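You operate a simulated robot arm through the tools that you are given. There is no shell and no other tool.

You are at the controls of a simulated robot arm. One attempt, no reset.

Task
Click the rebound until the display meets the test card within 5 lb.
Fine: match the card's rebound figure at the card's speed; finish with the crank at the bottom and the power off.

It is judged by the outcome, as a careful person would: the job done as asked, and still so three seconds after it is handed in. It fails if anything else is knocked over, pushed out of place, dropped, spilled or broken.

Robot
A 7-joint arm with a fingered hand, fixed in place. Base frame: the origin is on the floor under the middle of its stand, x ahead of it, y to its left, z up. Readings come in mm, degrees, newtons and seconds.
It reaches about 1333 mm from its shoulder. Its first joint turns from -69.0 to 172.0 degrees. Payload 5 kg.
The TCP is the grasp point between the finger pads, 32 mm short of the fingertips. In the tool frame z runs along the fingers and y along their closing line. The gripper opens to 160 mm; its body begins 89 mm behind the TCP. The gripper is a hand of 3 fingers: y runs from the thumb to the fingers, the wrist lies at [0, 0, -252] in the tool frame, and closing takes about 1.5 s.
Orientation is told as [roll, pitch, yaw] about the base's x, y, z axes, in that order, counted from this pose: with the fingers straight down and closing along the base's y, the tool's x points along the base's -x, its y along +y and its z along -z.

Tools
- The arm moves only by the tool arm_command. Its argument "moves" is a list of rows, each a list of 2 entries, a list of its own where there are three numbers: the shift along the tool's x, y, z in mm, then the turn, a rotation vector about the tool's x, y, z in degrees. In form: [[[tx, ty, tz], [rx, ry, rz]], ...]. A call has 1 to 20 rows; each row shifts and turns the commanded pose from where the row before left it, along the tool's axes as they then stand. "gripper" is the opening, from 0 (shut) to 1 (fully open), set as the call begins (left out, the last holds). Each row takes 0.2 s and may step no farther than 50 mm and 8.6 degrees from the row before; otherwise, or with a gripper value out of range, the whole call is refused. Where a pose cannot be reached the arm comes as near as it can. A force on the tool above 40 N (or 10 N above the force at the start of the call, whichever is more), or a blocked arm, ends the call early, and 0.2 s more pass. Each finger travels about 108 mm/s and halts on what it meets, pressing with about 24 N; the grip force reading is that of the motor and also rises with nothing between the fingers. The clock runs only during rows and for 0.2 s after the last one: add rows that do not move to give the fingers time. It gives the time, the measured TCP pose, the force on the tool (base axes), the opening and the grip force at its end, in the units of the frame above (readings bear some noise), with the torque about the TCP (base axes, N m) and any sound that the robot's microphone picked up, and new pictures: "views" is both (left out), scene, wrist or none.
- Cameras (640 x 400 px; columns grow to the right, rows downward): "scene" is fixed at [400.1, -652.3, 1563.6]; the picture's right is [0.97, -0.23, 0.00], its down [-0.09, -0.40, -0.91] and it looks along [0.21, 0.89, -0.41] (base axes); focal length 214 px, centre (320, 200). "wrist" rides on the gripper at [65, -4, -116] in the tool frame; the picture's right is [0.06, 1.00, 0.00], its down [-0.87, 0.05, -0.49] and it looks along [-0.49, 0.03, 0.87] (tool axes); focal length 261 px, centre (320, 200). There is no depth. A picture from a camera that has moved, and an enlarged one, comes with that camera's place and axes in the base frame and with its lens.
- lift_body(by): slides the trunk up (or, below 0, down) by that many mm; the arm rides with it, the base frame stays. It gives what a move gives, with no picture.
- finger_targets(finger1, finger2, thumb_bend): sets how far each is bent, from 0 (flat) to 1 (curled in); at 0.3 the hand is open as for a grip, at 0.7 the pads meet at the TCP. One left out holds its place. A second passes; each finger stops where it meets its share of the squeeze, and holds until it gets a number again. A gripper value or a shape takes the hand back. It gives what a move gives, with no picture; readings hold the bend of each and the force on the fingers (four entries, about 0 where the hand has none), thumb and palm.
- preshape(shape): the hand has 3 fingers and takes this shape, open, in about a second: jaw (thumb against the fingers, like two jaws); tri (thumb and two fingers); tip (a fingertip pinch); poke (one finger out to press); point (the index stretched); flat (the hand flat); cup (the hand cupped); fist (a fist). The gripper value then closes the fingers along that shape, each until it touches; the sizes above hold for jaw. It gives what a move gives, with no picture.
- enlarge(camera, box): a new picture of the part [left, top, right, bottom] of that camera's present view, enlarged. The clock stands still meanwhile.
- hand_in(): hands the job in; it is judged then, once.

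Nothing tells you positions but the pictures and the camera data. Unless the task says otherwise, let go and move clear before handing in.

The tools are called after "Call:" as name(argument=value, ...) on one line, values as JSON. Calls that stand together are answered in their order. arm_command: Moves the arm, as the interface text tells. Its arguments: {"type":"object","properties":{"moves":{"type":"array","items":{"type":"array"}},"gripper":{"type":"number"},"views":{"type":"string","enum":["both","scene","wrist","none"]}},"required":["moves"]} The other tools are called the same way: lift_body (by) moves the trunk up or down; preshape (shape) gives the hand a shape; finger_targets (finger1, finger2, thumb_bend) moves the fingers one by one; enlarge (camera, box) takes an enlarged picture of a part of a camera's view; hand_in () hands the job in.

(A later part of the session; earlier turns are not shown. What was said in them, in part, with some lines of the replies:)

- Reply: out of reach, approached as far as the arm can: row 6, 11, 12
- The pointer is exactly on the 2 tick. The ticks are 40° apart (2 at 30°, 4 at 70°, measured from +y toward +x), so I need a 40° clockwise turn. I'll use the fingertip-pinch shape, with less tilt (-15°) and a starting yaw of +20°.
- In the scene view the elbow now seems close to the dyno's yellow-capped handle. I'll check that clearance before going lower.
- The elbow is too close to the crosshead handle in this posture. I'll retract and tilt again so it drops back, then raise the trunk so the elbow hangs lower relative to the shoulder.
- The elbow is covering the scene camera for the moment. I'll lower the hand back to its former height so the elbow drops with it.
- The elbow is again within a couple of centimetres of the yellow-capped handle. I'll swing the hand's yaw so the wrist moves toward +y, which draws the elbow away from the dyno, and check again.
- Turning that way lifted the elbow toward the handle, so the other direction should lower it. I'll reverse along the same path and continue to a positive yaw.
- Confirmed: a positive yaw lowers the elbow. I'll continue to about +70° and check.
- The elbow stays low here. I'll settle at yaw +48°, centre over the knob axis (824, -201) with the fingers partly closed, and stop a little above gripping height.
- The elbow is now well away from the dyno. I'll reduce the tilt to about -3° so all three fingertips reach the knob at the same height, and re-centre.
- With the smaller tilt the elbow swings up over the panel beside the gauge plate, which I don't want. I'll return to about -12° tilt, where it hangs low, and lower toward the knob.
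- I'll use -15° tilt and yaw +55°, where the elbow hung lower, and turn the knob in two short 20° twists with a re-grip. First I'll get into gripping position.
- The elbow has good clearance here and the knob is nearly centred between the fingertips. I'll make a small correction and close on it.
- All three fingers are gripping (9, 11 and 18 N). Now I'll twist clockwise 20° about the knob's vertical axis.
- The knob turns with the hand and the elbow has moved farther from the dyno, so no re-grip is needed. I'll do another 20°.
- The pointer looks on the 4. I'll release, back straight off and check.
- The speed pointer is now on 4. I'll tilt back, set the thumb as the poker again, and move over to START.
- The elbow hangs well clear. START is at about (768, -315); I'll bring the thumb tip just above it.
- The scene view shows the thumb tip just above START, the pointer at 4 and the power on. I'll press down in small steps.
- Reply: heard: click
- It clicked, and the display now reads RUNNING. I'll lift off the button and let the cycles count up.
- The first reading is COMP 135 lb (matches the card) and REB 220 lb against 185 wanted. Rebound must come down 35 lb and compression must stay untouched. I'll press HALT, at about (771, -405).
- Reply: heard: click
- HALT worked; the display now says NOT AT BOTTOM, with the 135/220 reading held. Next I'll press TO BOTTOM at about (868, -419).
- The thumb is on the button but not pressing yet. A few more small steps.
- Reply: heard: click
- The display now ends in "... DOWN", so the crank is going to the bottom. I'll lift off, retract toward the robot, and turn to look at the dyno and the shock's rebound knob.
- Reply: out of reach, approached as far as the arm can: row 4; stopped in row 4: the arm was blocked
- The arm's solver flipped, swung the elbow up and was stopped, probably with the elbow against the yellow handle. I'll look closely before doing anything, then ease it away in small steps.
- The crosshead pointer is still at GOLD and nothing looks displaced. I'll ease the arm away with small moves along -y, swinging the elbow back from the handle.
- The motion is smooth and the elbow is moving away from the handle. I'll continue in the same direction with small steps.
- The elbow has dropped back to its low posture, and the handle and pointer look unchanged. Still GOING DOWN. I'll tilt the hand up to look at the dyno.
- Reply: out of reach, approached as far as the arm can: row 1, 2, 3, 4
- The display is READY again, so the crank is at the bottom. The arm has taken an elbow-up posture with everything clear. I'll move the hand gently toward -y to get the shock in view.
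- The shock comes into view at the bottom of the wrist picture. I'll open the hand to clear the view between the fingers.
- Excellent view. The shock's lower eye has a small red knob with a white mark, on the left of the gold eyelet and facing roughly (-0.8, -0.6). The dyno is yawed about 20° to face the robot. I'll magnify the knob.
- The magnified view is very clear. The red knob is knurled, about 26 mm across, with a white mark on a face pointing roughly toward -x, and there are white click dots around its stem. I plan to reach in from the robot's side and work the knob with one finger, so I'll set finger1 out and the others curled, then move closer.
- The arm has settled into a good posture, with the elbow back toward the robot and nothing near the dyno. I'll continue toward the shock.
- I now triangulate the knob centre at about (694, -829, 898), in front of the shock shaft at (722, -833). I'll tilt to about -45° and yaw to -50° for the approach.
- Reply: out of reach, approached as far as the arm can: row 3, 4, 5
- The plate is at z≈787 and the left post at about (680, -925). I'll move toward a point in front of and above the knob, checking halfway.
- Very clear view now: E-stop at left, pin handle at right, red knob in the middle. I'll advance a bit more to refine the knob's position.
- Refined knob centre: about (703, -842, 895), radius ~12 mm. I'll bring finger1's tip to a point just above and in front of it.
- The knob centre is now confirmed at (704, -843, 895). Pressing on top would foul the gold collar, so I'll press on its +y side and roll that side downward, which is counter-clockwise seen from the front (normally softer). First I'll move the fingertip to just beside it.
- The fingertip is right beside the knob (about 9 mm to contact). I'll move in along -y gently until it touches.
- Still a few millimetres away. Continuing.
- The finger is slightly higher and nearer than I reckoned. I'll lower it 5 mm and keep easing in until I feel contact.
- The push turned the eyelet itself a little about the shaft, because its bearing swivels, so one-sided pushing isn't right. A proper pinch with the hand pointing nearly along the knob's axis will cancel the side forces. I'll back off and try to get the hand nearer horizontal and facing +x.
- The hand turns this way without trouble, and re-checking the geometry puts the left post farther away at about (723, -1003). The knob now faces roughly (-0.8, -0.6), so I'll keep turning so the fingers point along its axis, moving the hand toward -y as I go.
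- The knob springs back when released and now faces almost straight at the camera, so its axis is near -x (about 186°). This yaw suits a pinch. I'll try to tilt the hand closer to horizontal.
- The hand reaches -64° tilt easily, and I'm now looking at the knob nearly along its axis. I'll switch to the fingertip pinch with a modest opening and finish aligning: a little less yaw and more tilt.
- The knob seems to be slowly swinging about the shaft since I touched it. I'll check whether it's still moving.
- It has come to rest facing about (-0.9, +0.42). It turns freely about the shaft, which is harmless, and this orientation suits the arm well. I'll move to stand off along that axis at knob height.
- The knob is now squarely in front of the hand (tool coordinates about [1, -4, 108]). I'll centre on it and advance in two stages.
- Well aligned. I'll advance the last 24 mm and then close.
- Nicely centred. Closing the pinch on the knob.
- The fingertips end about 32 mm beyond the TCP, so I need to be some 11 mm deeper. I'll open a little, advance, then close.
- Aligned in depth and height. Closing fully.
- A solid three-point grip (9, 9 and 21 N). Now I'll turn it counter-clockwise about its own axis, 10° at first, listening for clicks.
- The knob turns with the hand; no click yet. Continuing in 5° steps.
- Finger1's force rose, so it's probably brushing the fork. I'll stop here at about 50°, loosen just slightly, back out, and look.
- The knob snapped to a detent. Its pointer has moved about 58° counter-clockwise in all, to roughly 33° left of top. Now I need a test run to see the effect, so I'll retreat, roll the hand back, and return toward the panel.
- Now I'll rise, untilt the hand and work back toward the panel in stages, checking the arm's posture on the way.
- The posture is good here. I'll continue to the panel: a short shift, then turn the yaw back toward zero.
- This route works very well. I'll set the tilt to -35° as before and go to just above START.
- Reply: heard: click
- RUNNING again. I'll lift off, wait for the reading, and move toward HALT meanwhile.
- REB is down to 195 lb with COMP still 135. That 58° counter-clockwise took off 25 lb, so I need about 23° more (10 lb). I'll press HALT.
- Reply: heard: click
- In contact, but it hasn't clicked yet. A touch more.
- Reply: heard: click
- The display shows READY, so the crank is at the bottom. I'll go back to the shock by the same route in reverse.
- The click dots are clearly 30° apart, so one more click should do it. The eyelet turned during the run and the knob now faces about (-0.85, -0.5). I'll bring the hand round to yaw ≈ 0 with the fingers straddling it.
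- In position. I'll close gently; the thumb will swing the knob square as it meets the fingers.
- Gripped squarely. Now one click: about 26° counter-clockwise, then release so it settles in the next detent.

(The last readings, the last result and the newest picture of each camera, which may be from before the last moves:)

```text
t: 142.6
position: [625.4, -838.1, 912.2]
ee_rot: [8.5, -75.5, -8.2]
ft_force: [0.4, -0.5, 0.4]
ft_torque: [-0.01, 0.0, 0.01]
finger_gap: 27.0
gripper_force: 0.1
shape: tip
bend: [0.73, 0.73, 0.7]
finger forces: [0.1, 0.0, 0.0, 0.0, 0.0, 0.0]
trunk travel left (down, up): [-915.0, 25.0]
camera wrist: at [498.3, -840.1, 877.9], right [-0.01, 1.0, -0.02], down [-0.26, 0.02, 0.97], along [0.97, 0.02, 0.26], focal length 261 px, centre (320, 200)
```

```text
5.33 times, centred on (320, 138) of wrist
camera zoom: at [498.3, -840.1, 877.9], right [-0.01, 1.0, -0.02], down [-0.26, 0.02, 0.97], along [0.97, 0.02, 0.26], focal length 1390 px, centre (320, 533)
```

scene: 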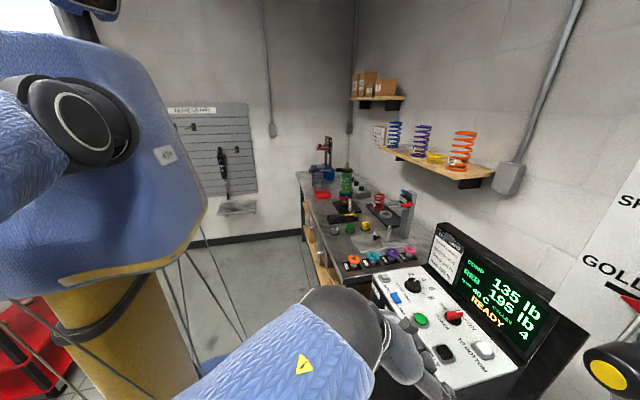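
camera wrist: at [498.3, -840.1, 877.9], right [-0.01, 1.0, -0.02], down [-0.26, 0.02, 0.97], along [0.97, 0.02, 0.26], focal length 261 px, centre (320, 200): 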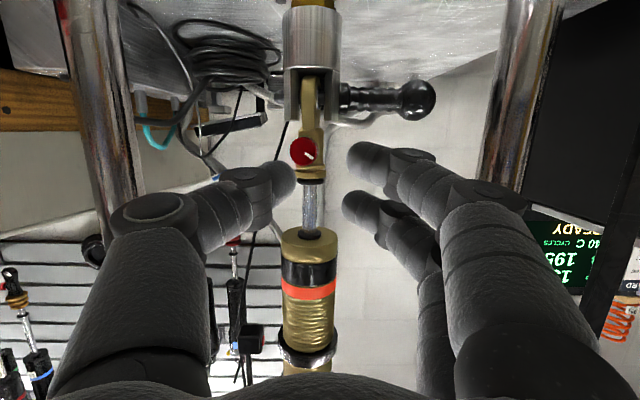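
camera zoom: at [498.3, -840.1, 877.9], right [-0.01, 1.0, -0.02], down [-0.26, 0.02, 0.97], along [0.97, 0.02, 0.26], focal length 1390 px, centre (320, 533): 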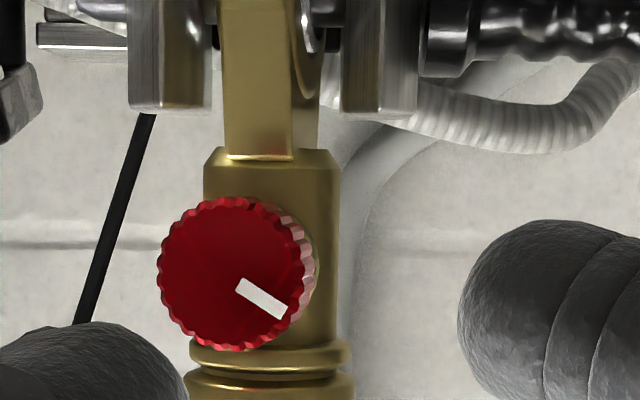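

The pointer now sits about 60° left of top, so that was exactly one more 30° click (three in total). Back to the panel for a verification run.

Call:
arm_command(moves=[[[-22.3, 10.8, -19.5], [0, 0, 0]], [[-22.3, 10.8, -19.5], [0, 0, 0]], [[-22.3, 10.8, -19.5], [0, 0, 0]], [[0, 20, 0], [8.1, -0.2, 2.07]], [[0, 20, 0], [8.1, -0.2, 2.07]], [[0, 20, 0], [8.1, -0.2, 2.07]], [[0, 20, 0], [0, 8.2, 0]], [[0, 0, 0], [0, 8.2, 0]], [[0, 0, 0], [0, 8.2, 0]], [[0, 0, 0], [0, 8.2, 0]]], views="none")

Call:
finger_targets(finger1=1.0, finger2=1.0, thumb_bend=0.5)

Call:
enlarge(camera="scene", box=[0, 395, 640, 400])

```text
t: 144.8
position: [603.5, -733.6, 994.3]
ee_rot: [2.6, -42.4, -26.9]
ft_force: [0.6, -0.3, -1.0]
ft_torque: [-0.02, 0.0, 0.01]
finger_gap: 27.1
gripper_force: 0.1
shape: tip
bend: [0.73, 0.73, 0.7]
finger forces: [0.0, 0.1, 0.0, 0.0, 0.0, 0.0]
trunk travel left (down, up): [-915.0, 25.0]
```

```text
t: 145.8
position: [602.5, -732.9, 994.4]
ee_rot: [2.6, -42.5, -26.9]
ft_force: [-0.2, -0.4, -0.8]
ft_torque: [0.0, -0.01, 0.01]
finger_gap: 57.3
gripper_force: 0.1
shape: fingers
bend: [1.0, 1.0, 0.5]
finger forces: [0.0, 0.1, 0.0, 0.0, 0.1, 0.0]
trunk travel left (down, up): [-915.0, 25.0]
```

```text
1.00 times, centred on (320, 398) of scene (not enlarged: the box is as wide or as high as the picture)
camera zoom: at [400.1, -652.3, 1563.6], right [0.97, -0.23, 0.0], down [-0.09, -0.4, -0.91], along [0.21, 0.89, -0.41], focal length 214 px, centre (320, 2)
```

zoom: 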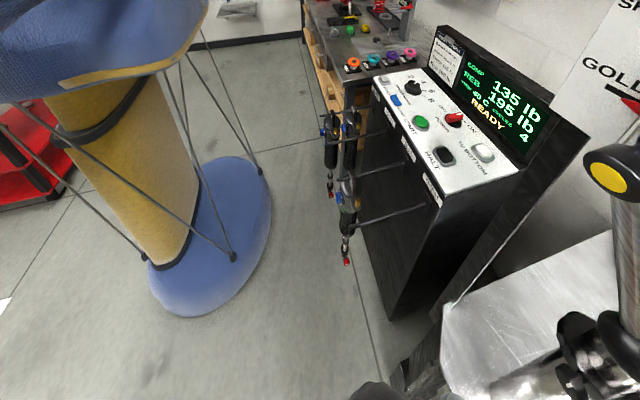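

Call:
arm_command(moves=[[[0.6, 38.9, -27.5], [0, 0, 0]], [[0.6, 38.9, -27.5], [0, 0, 0]], [[0.6, 38.9, -27.5], [0, 0, 0]], [[0.6, 38.9, -27.5], [0, 0, 0]], [[-9.9, 45, -9.2], [0, 0, 0]], [[-9.9, 45, -9.2], [0, 0, 0]], [[0, 10, 0], [-4.56, 0.19, -4.96]], [[0, 10, 0], [-4.56, 0.19, -4.96]], [[0, 10, 0], [-4.56, 0.19, -4.96]], [[0, 10, 0], [-4.56, 0.19, -4.96]], [[0, 0, 0], [0, 8, 0]]])

Call:
enlarge(camera="scene", box=[0, 395, 640, 400])

```text
t: 148.2
position: [649.5, -444.8, 1108.4]
ee_rot: [2.2, -34.5, 0.5]
ft_force: [0.3, -0.3, -0.1]
ft_torque: [0.0, -0.02, -0.03]
finger_gap: 57.5
gripper_force: 0.1
shape: fingers
bend: [1.0, 1.0, 0.5]
finger forces: [0.1, 0.0, 0.0, 0.0, 0.0, 0.1]
trunk travel left (down, up): [-915.0, 25.0]
camera wrist: at [532.3, -454.0, 1168.4], right [-0.08, 1.0, 0.0], down [0.44, 0.04, 0.9], along [0.9, 0.07, -0.44], focal length 261 px, centre (320, 200)
```

scene: 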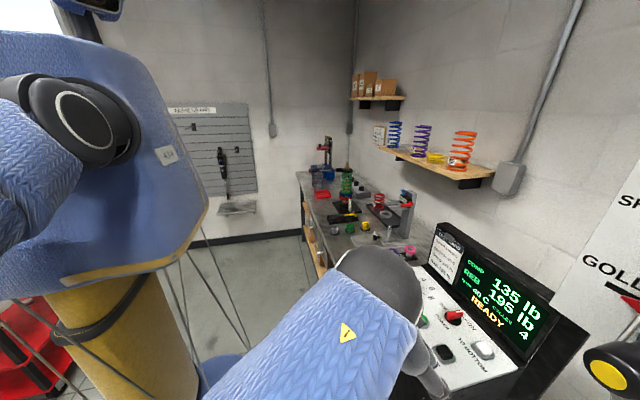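
wrist: 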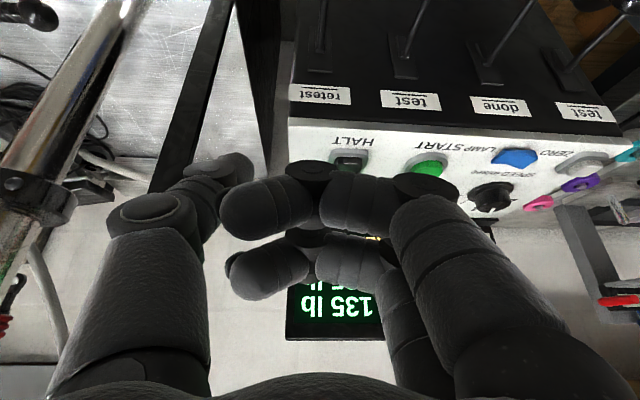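

```text
1.00 times, centred on (320, 398) of scene (not enlarged: the box is as wide or as high as the picture)
camera zoom: at [400.1, -652.3, 1563.6], right [0.97, -0.23, 0.0], down [-0.09, -0.4, -0.91], along [0.21, 0.89, -0.41], focal length 214 px, centre (320, 2)
```

zoom: 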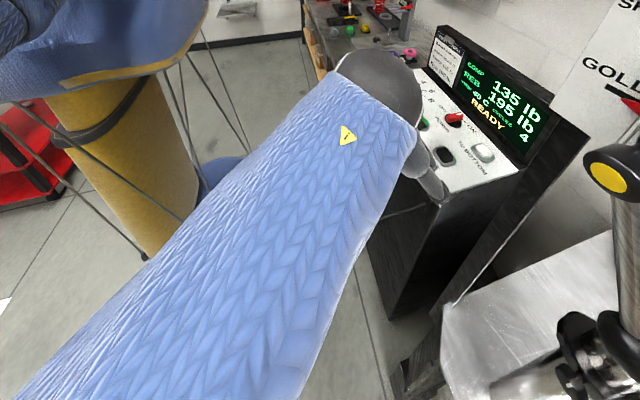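

Call:
arm_command(moves=[[[-13, 36, 17.5], [0, 0, 0]], [[-13, 36, 17.5], [0, 0, 0]], [[-13, 36, 17.5], [0, 0, 0]], [[-13, 36, 17.5], [0, 0, 0]], [[-13, 36, 17.5], [0, 0, 0]]], views="none")

Call:
enlarge(camera="scene", box=[380, 270, 500, 370])

```text
t: 149.4
position: [748.0, -257.1, 1081.8]
ee_rot: [2.2, -34.7, 0.6]
ft_force: [0.3, 0.4, -1.2]
ft_torque: [0.01, 0.0, -0.04]
finger_gap: 57.7
gripper_force: 0.0
shape: fingers
bend: [1.0, 1.0, 0.5]
finger forces: [0.0, 0.1, 0.0, 0.0, 0.1, 0.0]
trunk travel left (down, up): [-915.0, 25.0]
```

```text
4.00 times, centred on (440, 320) of scene
camera zoom: at [400.1, -652.3, 1563.6], right [0.97, -0.23, 0.0], down [-0.09, -0.4, -0.91], along [0.21, 0.89, -0.41], focal length 858 px, centre (-160, -280)
```

zoom: 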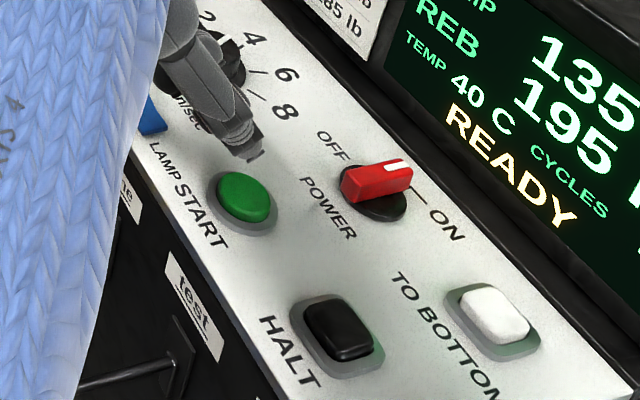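

Call:
arm_command(moves=[[[11.5, -5, 16.4], [0, 0, 0]], [[1.72, 0, 2.46], [0, 0, 0]], [[1.72, 0, 2.46], [0, 0, 0]], [[1.72, 0, 2.46], [0, 0, 0]], [[1.72, 0, 2.46], [0, 0, 0]], [[0.86, 0, 1.23], [0, 0, 0]]], views="none")

Call:
enlarge(camera="scene", box=[400, 240, 580, 360])

```text
t: 150.8
position: [747.5, -262.8, 1049.1]
ee_rot: [2.3, -34.7, 0.5]
ft_force: [0.2, -1.1, 3.4]
ft_torque: [-0.21, -0.03, -0.04]
finger_gap: 57.9
gripper_force: 1.5
shape: fingers
bend: [1.0, 1.0, 0.5]
finger forces: [0.0, 0.1, 0.1, 0.0, 3.0, 0.0]
trunk travel left (down, up): [-915.0, 25.0]
heard: click
```

```text
3.33 times, centred on (490, 300) of scene
camera zoom: at [400.1, -652.3, 1563.6], right [0.97, -0.23, 0.0], down [-0.09, -0.4, -0.91], along [0.21, 0.89, -0.41], focal length 715 px, centre (-247, -133)
```

zoom: 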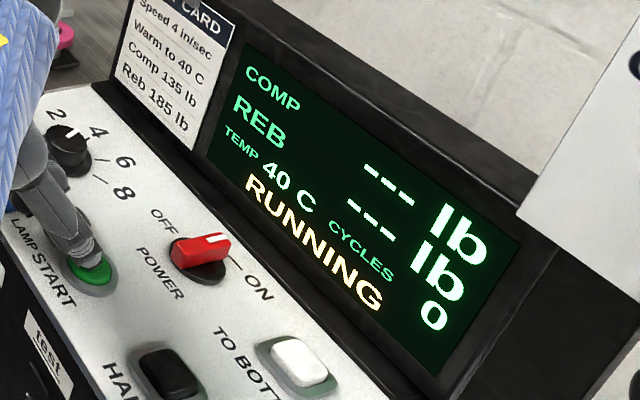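

Running. I'll lift, move over HALT and wait for the reading.

Call:
arm_command(moves=[[[-17.2, 0, -24.6], [0, 0, 0]], [[0, -30, 0], [0, 0, 0]], [[0, -30, 0], [0, 0, 0]], [[0, -30, 0], [0, 0, 0]], [[0, 0, 0], [0, 0, 0]], [[0, 0, 0], [0, 0, 0]], [[0, 0, 0], [0, 0, 0]], [[0, 0, 0], [0, 0, 0]], [[0, 0, 0], [0, 0, 0]], [[0, 0, 0], [0, 0, 0]], [[0, 0, 0], [0, 0, 0]], [[0, 0, 0], [0, 0, 0]], [[0, 0, 0], [0, 0, 0]], [[0, 0, 0], [0, 0, 0]], [[0, 0, 0], [0, 0, 0]], [[0, 0, 0], [0, 0, 0]], [[0, 0, 0], [0, 0, 0]], [[0, 0, 0], [0, 0, 0]], [[0, 0, 0], [0, 0, 0]], [[0, 0, 0], [0, 0, 0]]], views="none")

Call:
arm_command(moves=[[[0, 0, 0], [0, 0, 0]], [[0, 0, 0], [0, 0, 0]], [[0, 0, 0], [0, 0, 0]], [[0, 0, 0], [0, 0, 0]], [[0, 0, 0], [0, 0, 0]], [[0, 0, 0], [0, 0, 0]], [[0, 0, 0], [0, 0, 0]], [[0, 0, 0], [0, 0, 0]], [[0, 0, 0], [0, 0, 0]], [[0, 0, 0], [0, 0, 0]]], views="none")

Call:
enlarge(camera="scene", box=[420, 220, 600, 350])

```text
t: 155.0
position: [747.8, -356.4, 1075.2]
ee_rot: [2.3, -34.7, 0.5]
ft_force: [-1.3, 0.4, -0.2]
ft_torque: [-0.03, -0.02, 0.01]
finger_gap: 57.7
gripper_force: 0.0
shape: fingers
bend: [1.0, 1.0, 0.5]
finger forces: [0.0, 0.0, 0.0, 0.0, 0.0, 0.0]
trunk travel left (down, up): [-915.0, 25.0]
```

```text
t: 157.2
position: [747.0, -355.4, 1076.6]
ee_rot: [2.3, -34.7, 0.6]
ft_force: [-0.1, -0.3, 0.6]
ft_torque: [0.02, -0.03, -0.01]
finger_gap: 57.7
gripper_force: 0.1
shape: fingers
bend: [1.0, 1.0, 0.5]
finger forces: [0.1, 0.0, 0.0, 0.0, 0.0, 0.0]
trunk travel left (down, up): [-915.0, 25.0]
```

```text
3.08 times, centred on (510, 285) of scene
camera zoom: at [400.1, -652.3, 1563.6], right [0.97, -0.23, 0.0], down [-0.09, -0.4, -0.91], along [0.21, 0.89, -0.41], focal length 660 px, centre (-265, -62)
```

zoom: 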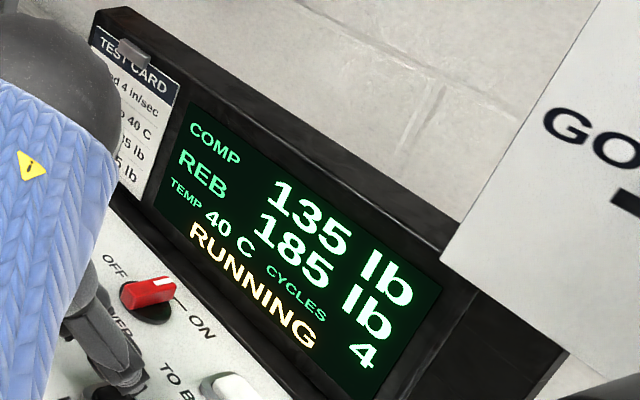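

REB reads 185 lb and COMP 135 lb at 40 C, an exact match to the card. Now HALT.

Call:
arm_command(moves=[[[13, 2, 11.6], [0, 0, 0]], [[1.72, 0, 2.46], [0, 0, 0]], [[1.72, 0, 2.46], [0, 0, 0]], [[1.72, 0, 2.46], [0, 0, 0]], [[0.86, 0, 1.23], [0, 0, 0]], [[0.86, 0, 1.23], [0, 0, 0]]], views="none")

Call:
enlarge(camera="scene", box=[400, 250, 580, 370])

```text
t: 158.6
position: [743.7, -352.1, 1048.7]
ee_rot: [2.3, -34.7, 0.5]
ft_force: [-1.6, 1.0, 6.7]
ft_torque: [-0.4, -0.05, -0.05]
finger_gap: 57.4
gripper_force: 4.1
shape: fingers
bend: [1.0, 1.0, 0.5]
finger forces: [0.0, 0.1, 0.0, 0.0, 7.3, 0.1]
trunk travel left (down, up): [-915.0, 25.0]
heard: click
```

```text
3.33 times, centred on (490, 310) of scene
camera zoom: at [400.1, -652.3, 1563.6], right [0.97, -0.23, 0.0], down [-0.09, -0.4, -0.91], along [0.21, 0.89, -0.41], focal length 715 px, centre (-247, -167)
```

zoom: 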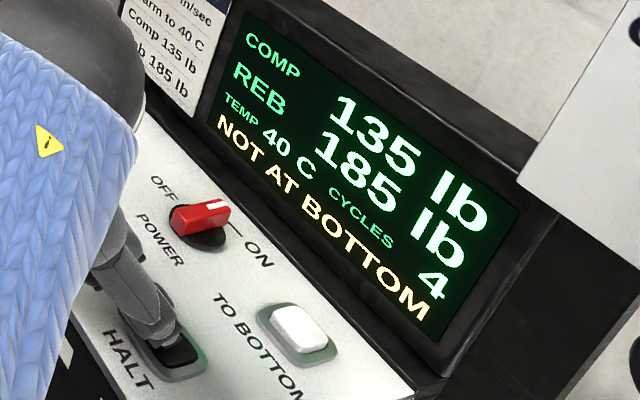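

Halted, NOT AT BOTTOM. Next, TO BOTTOM.

Call:
arm_command(moves=[[[-11.5, 0, -16.4], [0, 0, 0]], [[-11.5, 0, -16.4], [0, 0, 0]], [[-27.3, -5.3, 19.1], [0, 0, 0]], [[-27.3, -5.3, 19.1], [0, 0, 0]], [[-27.3, -5.3, 19.1], [0, 0, 0]], [[14.4, 0, 20.5], [0, 0, 0]], [[1.72, 0, 2.46], [0, 0, 0]], [[1.72, 0, 2.46], [0, 0, 0]], [[1.15, 0, 1.64], [0, 0, 0]], [[1.15, 0, 1.64], [0, 0, 0]], [[1.15, 0, 1.64], [0, 0, 0]], [[0.6, 0, 0.82], [0, 0, 0]]], views="none")

Call:
enlarge(camera="scene", box=[420, 260, 580, 370])

```text
t: 161.2
position: [845.5, -364.5, 1047.5]
ee_rot: [2.4, -34.8, 0.5]
ft_force: [1.3, -0.6, 4.7]
ft_torque: [-0.26, -0.16, 0.11]
finger_gap: 57.5
gripper_force: 2.6
shape: fingers
bend: [1.0, 1.0, 0.5]
finger forces: [0.1, 0.1, 0.0, 0.0, 4.7, 0.0]
trunk travel left (down, up): [-915.0, 25.0]
heard: click
```

```text
3.64 times, centred on (500, 315) of scene
camera zoom: at [400.1, -652.3, 1563.6], right [0.97, -0.23, 0.0], down [-0.09, -0.4, -0.91], along [0.21, 0.89, -0.41], focal length 780 px, centre (-334, -218)
```

zoom: 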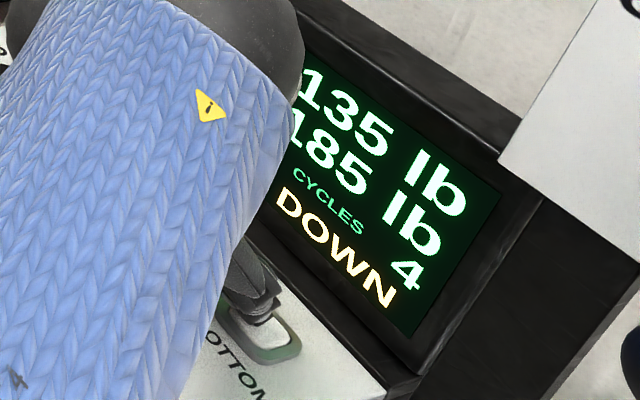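

GOING DOWN. I'll lift off and wait for READY before switching off.

Call:
arm_command(moves=[[[-11.5, 0, -16.4], [0, 0, 0]], [[-11.5, 0, -16.4], [0, 0, 0]], [[15, 20, -15], [0, 0, 0]], [[0, 30, 0], [0, 0, 0]], [[0, 30, 0], [0, 0, 0]], [[0, 30, 0], [0, 0, 0]], [[0, 0, 0], [0, 0, 0]], [[0, 0, 0], [0, 0, 0]], [[0, 0, 0], [0, 0, 0]], [[0, 0, 0], [0, 0, 0]], [[0, 0, 0], [0, 0, 0]], [[0, 0, 0], [0, 0, 0]]])

Call:
enlarge(camera="scene", box=[400, 230, 580, 350])

Call:
enlarge(camera="wrist", box=[150, 80, 390, 230])

```text
t: 163.8
position: [824.7, -253.5, 1095.5]
ee_rot: [2.3, -34.8, 0.5]
ft_force: [0.1, -0.1, 1.0]
ft_torque: [-0.04, 0.03, 0.02]
finger_gap: 57.6
gripper_force: 0.0
shape: fingers
bend: [1.0, 1.0, 0.5]
finger forces: [0.1, 0.0, 0.0, 0.0, 0.1, 0.0]
trunk travel left (down, up): [-915.0, 25.0]
camera wrist: at [706.6, -263.1, 1152.7], right [-0.08, 1.0, 0.0], down [0.43, 0.04, 0.9], along [0.9, 0.07, -0.44], focal length 261 px, centre (320, 200)
```

scene: 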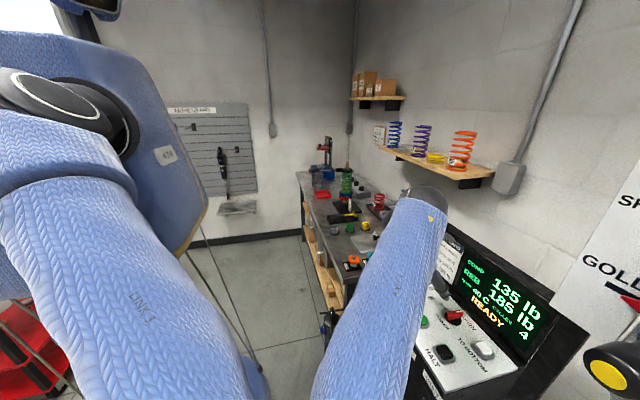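
wrist: 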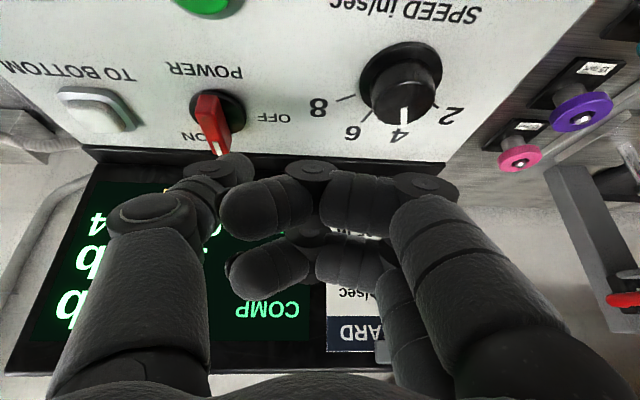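

```text
3.33 times, centred on (490, 290) of scene
camera zoom: at [400.1, -652.3, 1563.6], right [0.97, -0.23, 0.0], down [-0.09, -0.4, -0.91], along [0.21, 0.89, -0.41], focal length 715 px, centre (-247, -100)
```

zoom: 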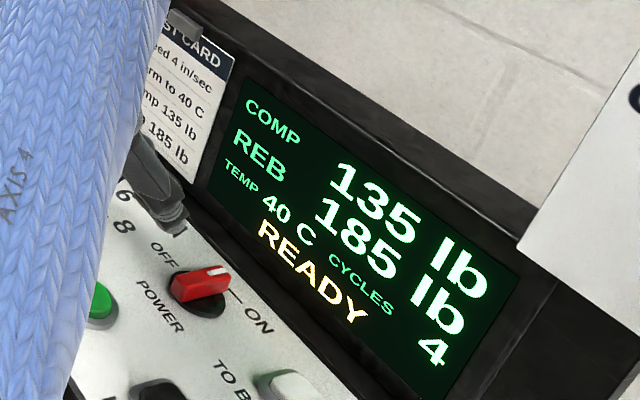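

```text
2.67 times, centred on (270, 155) of wrist
camera zoom: at [706.6, -263.1, 1152.7], right [-0.08, 1.0, 0.0], down [0.43, 0.04, 0.9], along [0.9, 0.07, -0.44], focal length 695 px, centre (453, 320)
```

zoom: 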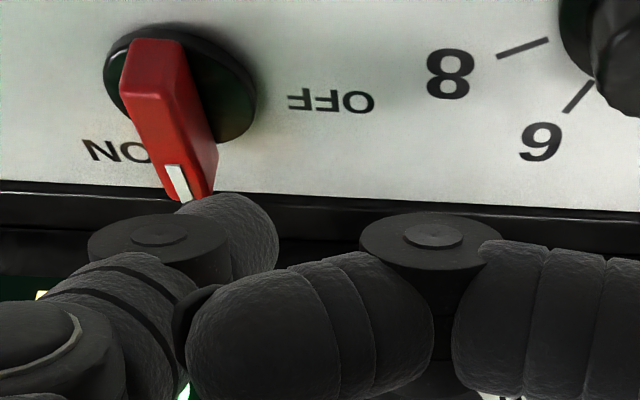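

READY with 135/185 held, so the crank is at the bottom. Now power off: I'll place the thumb beside the bar's near end on its +y side and push that end toward -y.

Call:
arm_command(moves=[[[6.6, 10, -4.6], [0, 0, 0]], [[11.8, 0, 16.8], [0, 0, 0]], [[11.8, 0, 16.8], [0, 0, 0]]])

Call:
enlarge(camera="wrist", box=[150, 80, 390, 230])

Call:
enlarge(camera="scene", box=[400, 260, 520, 350])

```text
t: 164.6
position: [815.0, -243.5, 1056.6]
ee_rot: [2.2, -34.6, 0.5]
ft_force: [0.1, 0.2, -0.1]
ft_torque: [0.0, 0.01, 0.0]
finger_gap: 57.8
gripper_force: 0.1
shape: fingers
bend: [1.0, 1.0, 0.5]
finger forces: [0.0, 0.0, 0.0, 0.0, 0.0, 0.0]
trunk travel left (down, up): [-915.0, 25.0]
camera wrist: at [696.7, -252.6, 1114.9], right [-0.08, 1.0, 0.0], down [0.43, 0.04, 0.9], along [0.9, 0.07, -0.44], focal length 261 px, centre (320, 200)
```

scene: 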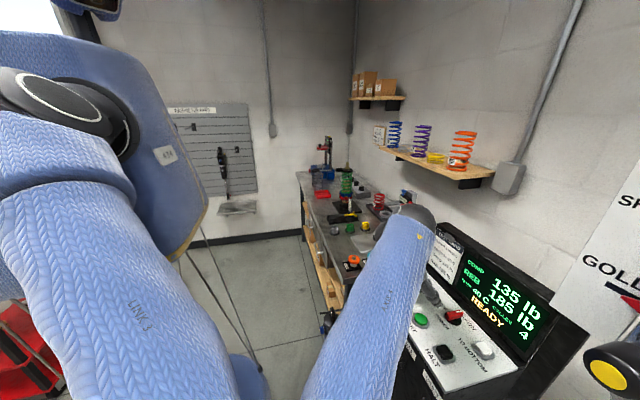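
wrist: 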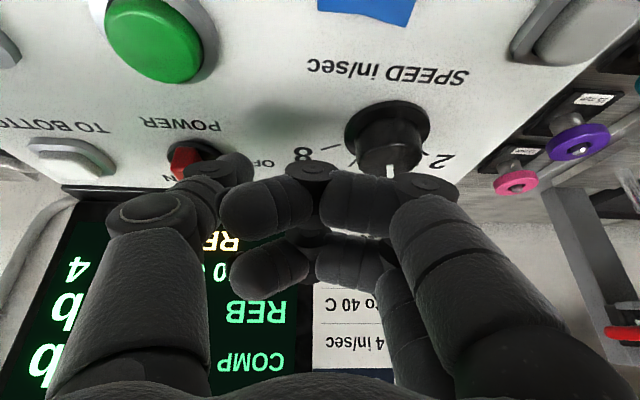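

```text
2.67 times, centred on (270, 155) of wrist
camera zoom: at [696.7, -252.6, 1114.9], right [-0.08, 1.0, 0.0], down [0.43, 0.04, 0.9], along [0.9, 0.07, -0.44], focal length 695 px, centre (453, 320)
```

zoom: 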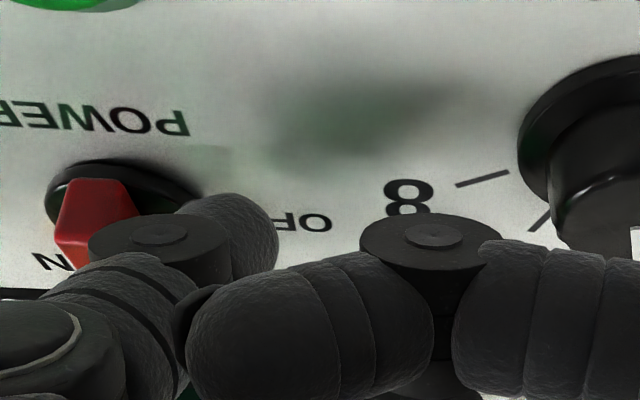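

```text
4.44 times, centred on (460, 305) of scene
camera zoom: at [400.1, -652.3, 1563.6], right [0.97, -0.23, 0.0], down [-0.09, -0.4, -0.91], along [0.21, 0.89, -0.41], focal length 953 px, centre (-302, -267)
```

zoom: 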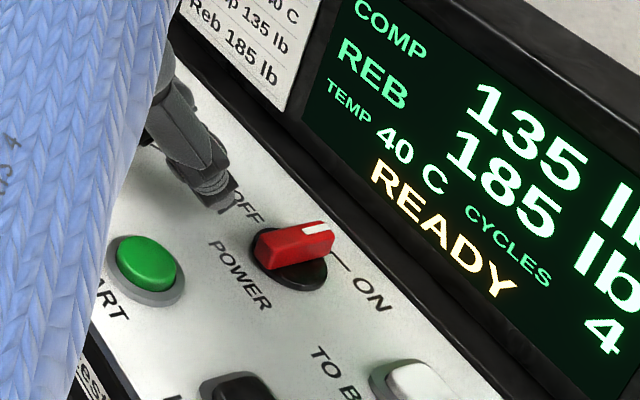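

The thumb is well placed. Pushing toward -y in small steps.

Call:
arm_command(moves=[[[2.5, -5, -1.7], [0, 0, 0]], [[0, -5, 0], [0, 0, 0]], [[0, -5, 0], [0, 0, 0]], [[0, -5, 0], [0, 0, 0]], [[0, -5, 0], [0, 0, 0]], [[0, -5, 0], [0, 0, 0]]], views="wrist")

Call:
enlarge(camera="scene", box=[400, 260, 520, 350])

```text
t: 166.0
position: [810.6, -275.7, 1053.7]
ee_rot: [2.2, -34.6, 0.4]
ft_force: [-2.1, 1.1, 0.0]
ft_torque: [0.02, 0.1, -0.11]
finger_gap: 56.7
gripper_force: 1.1
shape: fingers
bend: [1.0, 1.0, 0.51]
finger forces: [0.0, 0.0, 0.0, 0.0, 2.9, 0.0]
trunk travel left (down, up): [-915.0, 25.0]
camera wrist: at [692.0, -284.6, 1112.7], right [-0.08, 1.0, 0.0], down [0.43, 0.04, 0.9], along [0.9, 0.07, -0.44], focal length 261 px, centre (320, 200)
```

wrist: 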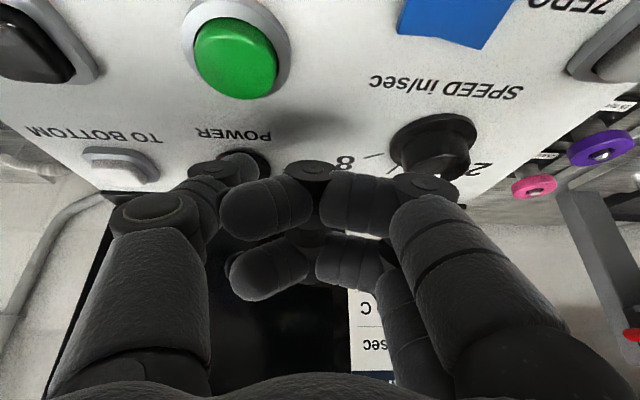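

```text
4.44 times, centred on (460, 305) of scene
camera zoom: at [400.1, -652.3, 1563.6], right [0.97, -0.23, 0.0], down [-0.09, -0.4, -0.91], along [0.21, 0.89, -0.41], focal length 953 px, centre (-302, -267)
```

zoom: 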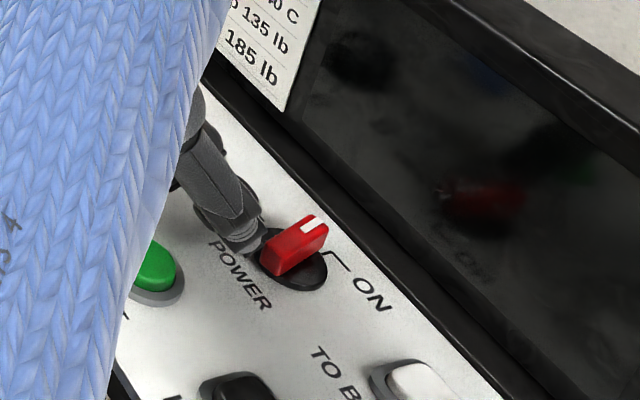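

The display has gone dark. I'll continue turning until the mark points fully to OFF.

Call:
arm_command(moves=[[[0, -5, 0], [0, 0, 0]], [[0, -5, 0], [0, 0, 0]], [[0, -5, 0], [0, 0, 0]], [[0, -5, 0], [0, 0, 0]]], views="none")

Call:
enlarge(camera="scene", box=[400, 260, 520, 350])

```text
t: 167.0
position: [811.7, -296.1, 1052.7]
ee_rot: [2.3, -34.6, 0.5]
ft_force: [0.0, 0.5, 0.4]
ft_torque: [-0.01, -0.04, 0.02]
finger_gap: 57.5
gripper_force: 0.1
shape: fingers
bend: [1.0, 1.0, 0.5]
finger forces: [0.1, 0.0, 0.0, 0.0, 0.1, 0.1]
trunk travel left (down, up): [-915.0, 25.0]
```

```text
4.44 times, centred on (460, 305) of scene
camera zoom: at [400.1, -652.3, 1563.6], right [0.97, -0.23, 0.0], down [-0.09, -0.4, -0.91], along [0.21, 0.89, -0.41], focal length 953 px, centre (-302, -267)
```

zoom: 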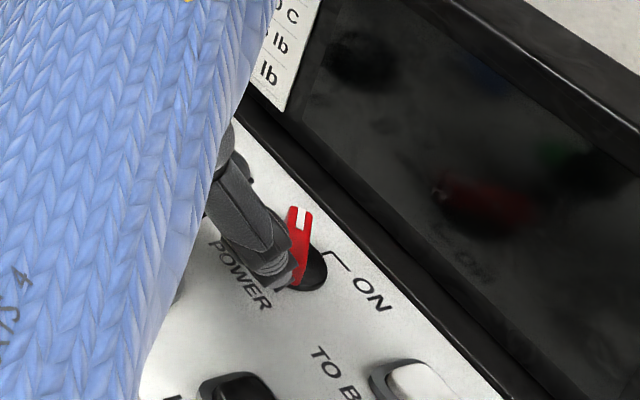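

Call:
arm_command(moves=[[[-3.3, 0, 2.3], [0, 0, 0]], [[-3.3, 0, 2.3], [0, 0, 0]], [[-3.3, 0, 2.3], [0, 0, 0]]], views="none")

Call:
enlarge(camera="scene", box=[400, 260, 520, 350])

```text
t: 167.8
position: [823.1, -297.8, 1052.0]
ee_rot: [2.4, -34.7, 0.5]
ft_force: [-4.1, -4.3, -0.4]
ft_torque: [-0.06, 0.17, -0.35]
finger_gap: 59.5
gripper_force: 2.3
shape: fingers
bend: [1.0, 1.0, 0.49]
finger forces: [0.0, 0.1, 0.0, 0.0, 5.7, 0.1]
trunk travel left (down, up): [-915.0, 25.0]
```

```text
4.44 times, centred on (460, 305) of scene
camera zoom: at [400.1, -652.3, 1563.6], right [0.97, -0.23, 0.0], down [-0.09, -0.4, -0.91], along [0.21, 0.89, -0.41], focal length 953 px, centre (-302, -267)
```

zoom: 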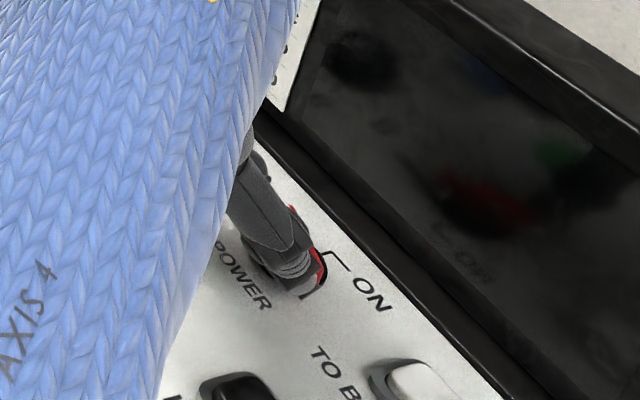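

Call:
arm_command(moves=[[[8, 0, -6], [0, 0, 0]], [[12, 0, -10], [0, 0, 0]], [[0, 0, -35], [0, 0, 0]], [[0, 0, -40], [0, 0, 0]]])

Call:
enlarge(camera="scene", box=[400, 250, 560, 360])

Call:
enlarge(camera="wrist", box=[180, 60, 420, 210])

```text
t: 168.8
position: [752.8, -299.0, 1115.5]
ee_rot: [2.3, -34.7, 0.4]
ft_force: [-0.8, 1.0, 0.6]
ft_torque: [-0.01, -0.03, -0.02]
finger_gap: 57.7
gripper_force: 0.1
shape: fingers
bend: [1.0, 1.0, 0.5]
finger forces: [0.1, 0.0, 0.0, 0.0, 0.0, 0.0]
trunk travel left (down, up): [-915.0, 25.0]
camera wrist: at [634.6, -308.7, 1175.7], right [-0.08, 1.0, 0.0], down [0.43, 0.04, 0.9], along [0.9, 0.07, -0.44], focal length 261 px, centre (320, 200)
```

scene: 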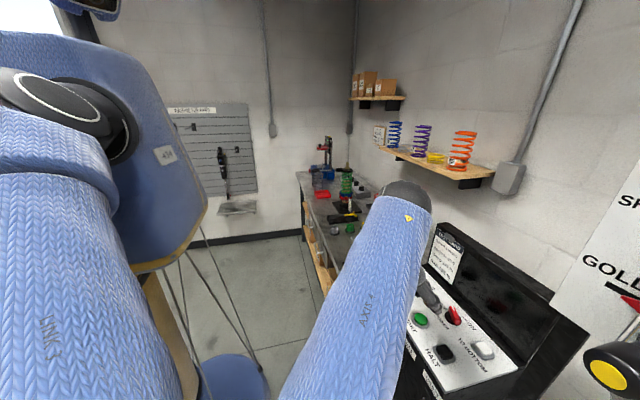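
wrist: 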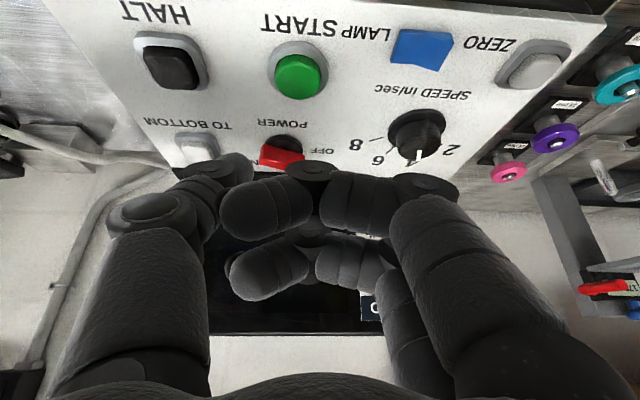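

```text
3.64 times, centred on (480, 305) of scene
camera zoom: at [400.1, -652.3, 1563.6], right [0.97, -0.23, 0.0], down [-0.09, -0.4, -0.91], along [0.21, 0.89, -0.41], focal length 780 px, centre (-262, -182)
```

zoom: 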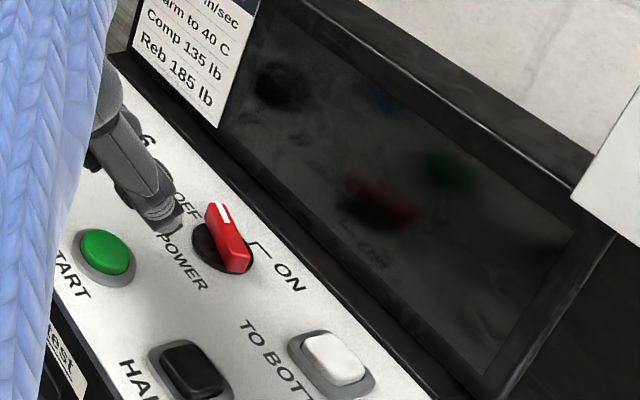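

```text
2.67 times, centred on (300, 135) of wrist
camera zoom: at [634.6, -308.7, 1175.7], right [-0.08, 1.0, 0.0], down [0.43, 0.04, 0.9], along [0.9, 0.07, -0.44], focal length 695 px, centre (373, 373)
```

zoom: 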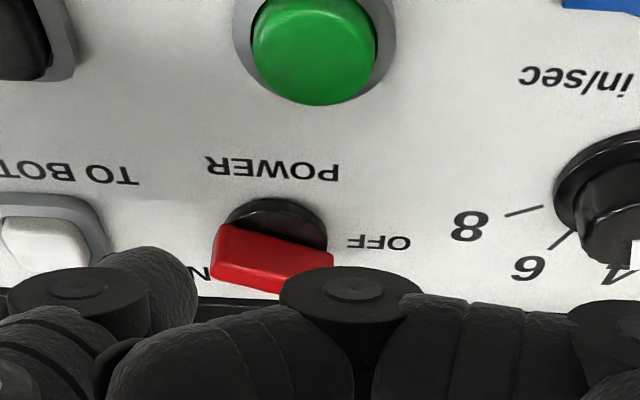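

Power is off, but the bar is some 15° short of the OFF mark. I'll give its left end one more push to seat it fully.

Call:
arm_command(moves=[[[0, 0, 40], [0, 0, 0]], [[0, 0, 35], [0, 0, 0]], [[-12, 0, 10], [0, 0, 0]], [[-6, 0, 4.2], [0, 0, 0]], [[-2.5, 0, 1.7], [0, 0, 0]], [[-2.5, 0, 1.7], [0, 0, 0]], [[-2.5, 0, 1.7], [0, 0, 0]]], views="none")

Call:
arm_command(moves=[[[-2.5, 0, 1.7], [0, 0, 0]], [[-2.5, 0, 1.7], [0, 0, 0]]], views="none")

Call:
enlarge(camera="scene", box=[400, 260, 520, 350])

```text
t: 170.4
position: [829.9, -294.6, 1053.9]
ee_rot: [2.3, -34.5, 0.5]
ft_force: [-0.9, -2.5, -0.6]
ft_torque: [-0.01, 0.05, -0.14]
finger_gap: 58.5
gripper_force: 2.0
shape: fingers
bend: [1.0, 1.0, 0.49]
finger forces: [0.0, 0.0, 0.0, 0.0, 3.2, 0.0]
trunk travel left (down, up): [-915.0, 25.0]
```

```text
t: 171.0
position: [832.4, -293.6, 1053.3]
ee_rot: [2.3, -34.6, 0.5]
ft_force: [-34.5, -2.5, 1.3]
ft_torque: [-0.18, 0.87, -1.92]
finger_gap: 58.5
gripper_force: 17.9
shape: fingers
bend: [1.0, 1.0, 0.5]
finger forces: [0.0, 0.0, 0.0, 0.0, 35.4, 0.1]
trunk travel left (down, up): [-915.0, 25.0]
```

```text
4.44 times, centred on (460, 305) of scene
camera zoom: at [400.1, -652.3, 1563.6], right [0.97, -0.23, 0.0], down [-0.09, -0.4, -0.91], along [0.21, 0.89, -0.41], focal length 953 px, centre (-302, -267)
```

zoom: 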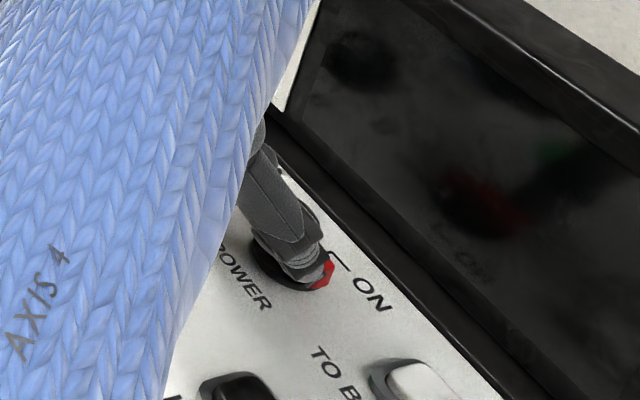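

That's the hard stop (35 N). I'll back straight off and check.

Call:
arm_command(moves=[[[4, 0, -2.8], [0, 0, 0]], [[8, 0, -6], [0, 0, 0]], [[12, 0, -10], [0, 0, 0]], [[0, 0, -35], [0, 0, 0]], [[0, 0, -40], [0, 0, 0]]])

Call:
enlarge(camera="scene", box=[400, 250, 560, 360])

Call:
enlarge(camera="wrist", box=[180, 60, 420, 210])

```text
t: 172.2
position: [761.2, -295.6, 1118.2]
ee_rot: [2.2, -34.7, 0.5]
ft_force: [0.3, 0.1, 0.5]
ft_torque: [-0.03, -0.02, -0.01]
finger_gap: 57.9
gripper_force: 0.0
shape: fingers
bend: [1.0, 1.0, 0.5]
finger forces: [0.0, 0.0, 0.0, 0.1, 0.0, 0.1]
trunk travel left (down, up): [-915.0, 25.0]
camera wrist: at [643.0, -305.2, 1177.2], right [-0.08, 1.0, 0.0], down [0.43, 0.04, 0.9], along [0.9, 0.07, -0.43], focal length 261 px, centre (320, 200)
```

scene: 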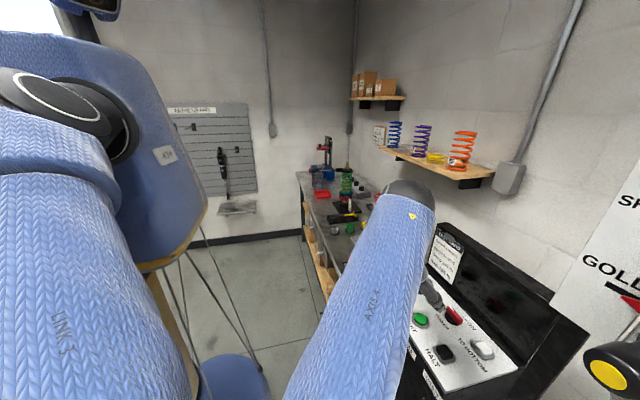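
wrist: 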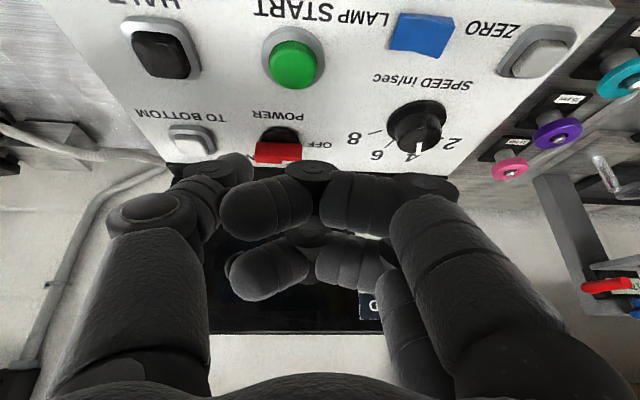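

```text
3.64 times, centred on (480, 305) of scene
camera zoom: at [400.1, -652.3, 1563.6], right [0.97, -0.23, 0.0], down [-0.09, -0.4, -0.91], along [0.21, 0.89, -0.41], focal length 780 px, centre (-262, -182)
```

zoom: 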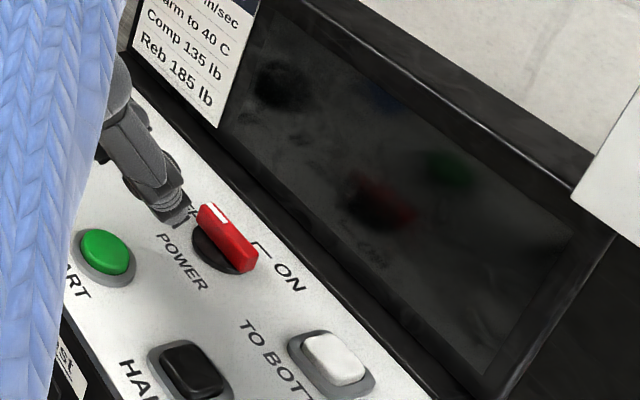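

```text
2.67 times, centred on (300, 135) of wrist
camera zoom: at [643.0, -305.2, 1177.2], right [-0.08, 1.0, 0.0], down [0.43, 0.04, 0.9], along [0.9, 0.07, -0.43], focal length 695 px, centre (373, 373)
```

zoom: 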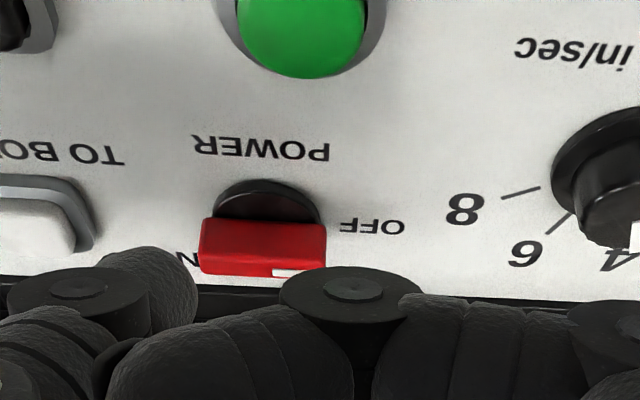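

The bar is fully at OFF, as at the start, and the display is dark. I'll move the hand clear and do a last check of the surroundings.

Call:
arm_command(moves=[[[10.4, 0, -31.7], [0, 0, 0]], [[10.4, 0, -31.7], [0, 0, 0]], [[10.4, 0, -31.7], [0, 0, 0]]])

Call:
enlarge(camera="scene", box=[0, 395, 640, 400])

Call:
enlarge(camera="scene", box=[630, 150, 640, 400])

Call:
enlarge(camera="scene", box=[290, 160, 430, 280])

Call:
enlarge(camera="scene", box=[320, 390, 640, 400])

```text
t: 173.0
position: [681.2, -300.3, 1178.3]
ee_rot: [2.2, -34.6, 0.4]
ft_force: [-0.3, -0.9, 0.1]
ft_torque: [-0.03, -0.03, -0.01]
finger_gap: 57.7
gripper_force: 0.1
shape: fingers
bend: [1.0, 1.0, 0.5]
finger forces: [0.0, 0.1, 0.0, 0.1, 0.0, 0.0]
trunk travel left (down, up): [-915.0, 25.0]
camera wrist: at [563.1, -309.9, 1236.5], right [-0.08, 1.0, 0.0], down [0.43, 0.04, 0.9], along [0.9, 0.07, -0.44], focal length 261 px, centre (320, 200)
```

scene: 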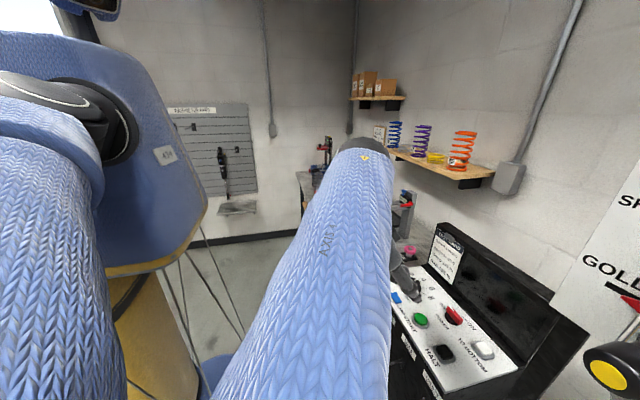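
wrist: 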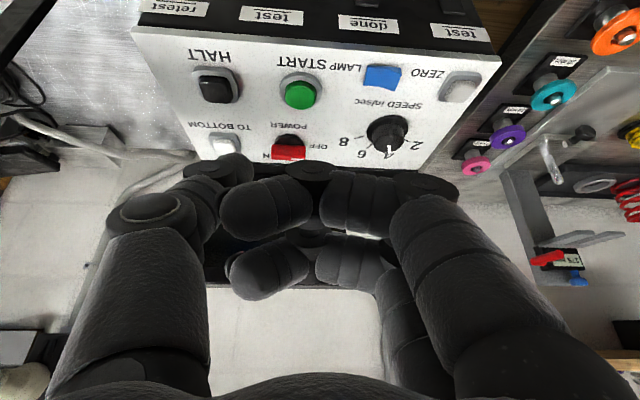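

```text
1.00 times, centred on (320, 398) of scene (not enlarged: the box is as wide or as high as the picture)
camera zoom: at [400.1, -652.3, 1563.6], right [0.97, -0.23, 0.0], down [-0.09, -0.4, -0.91], along [0.21, 0.89, -0.41], focal length 214 px, centre (320, 2)
```

zoom: 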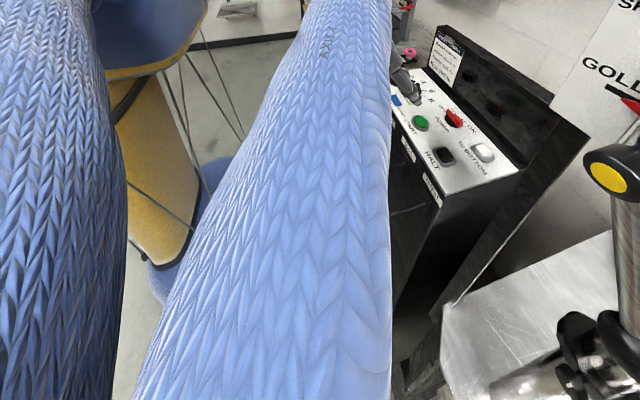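

```text
1.60 times, centred on (635, 275) of scene
camera zoom: at [400.1, -652.3, 1563.6], right [0.97, -0.23, 0.0], down [-0.09, -0.4, -0.91], along [0.21, 0.89, -0.41], focal length 343 px, centre (-184, 80)
```

zoom: 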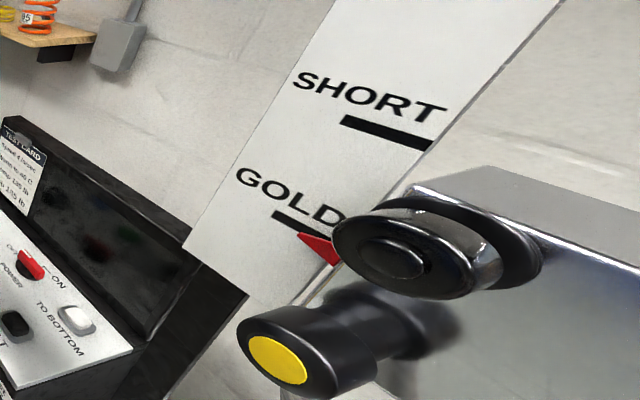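

```text
3.33 times, centred on (360, 220) of scene
camera zoom: at [400.1, -652.3, 1563.6], right [0.97, -0.23, 0.0], down [-0.09, -0.4, -0.91], along [0.21, 0.89, -0.41], focal length 715 px, centre (187, 133)
```

zoom: 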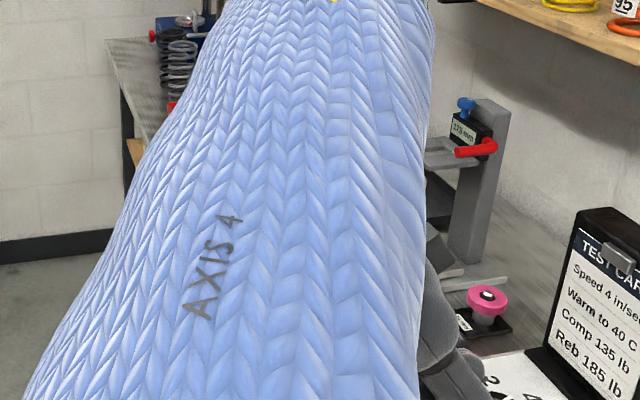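

```text
2.00 times, centred on (480, 395) of scene
camera zoom: at [400.1, -652.3, 1563.6], right [0.97, -0.23, 0.0], down [-0.09, -0.4, -0.91], along [0.21, 0.89, -0.41], focal length 429 px, centre (0, -190)
```

zoom: 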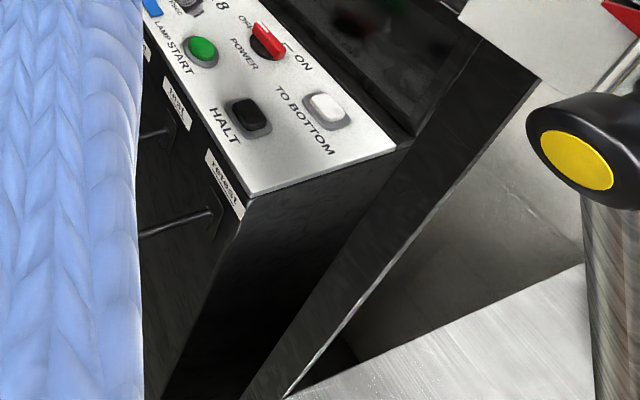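

The final check is clean: power off, display dark, speed at 4, crosshead still at GOLD, nothing displaced and the hand clear. The last run read REB 185 / COMP 135 before the crank went to the bottom (READY) and the power was switched off. Handing in.

Call:
hand_in()

```text
The job is handed in.
```

The rebound now matches the test card: the last run read REB 185 lb and COMP 135 lb at 4 in/sec and 40 C. The job is handed in.

- **Adjustment:** the first run read REB 220 lb. Two clicks counter-clockwise brought it to 195, and a third brought it to 185. I did not touch the compression.
- **Finish:** I halted the machine, sent the crank to the bottom (the display showed READY), and turned the power switch fully to OFF. The speed knob is still on 4.
- **Arm flip:** early on the arm swung its elbow up and was stopped, close to the dyno's yellow-capped handle. Nothing looked displaced afterwards, and the crosshead pointer still sits at GOLD.
- **Eyelet turned:** handling the knob turned the shock's lower eyelet about its shaft, and it turned further during the runs. I left it where it came to rest.
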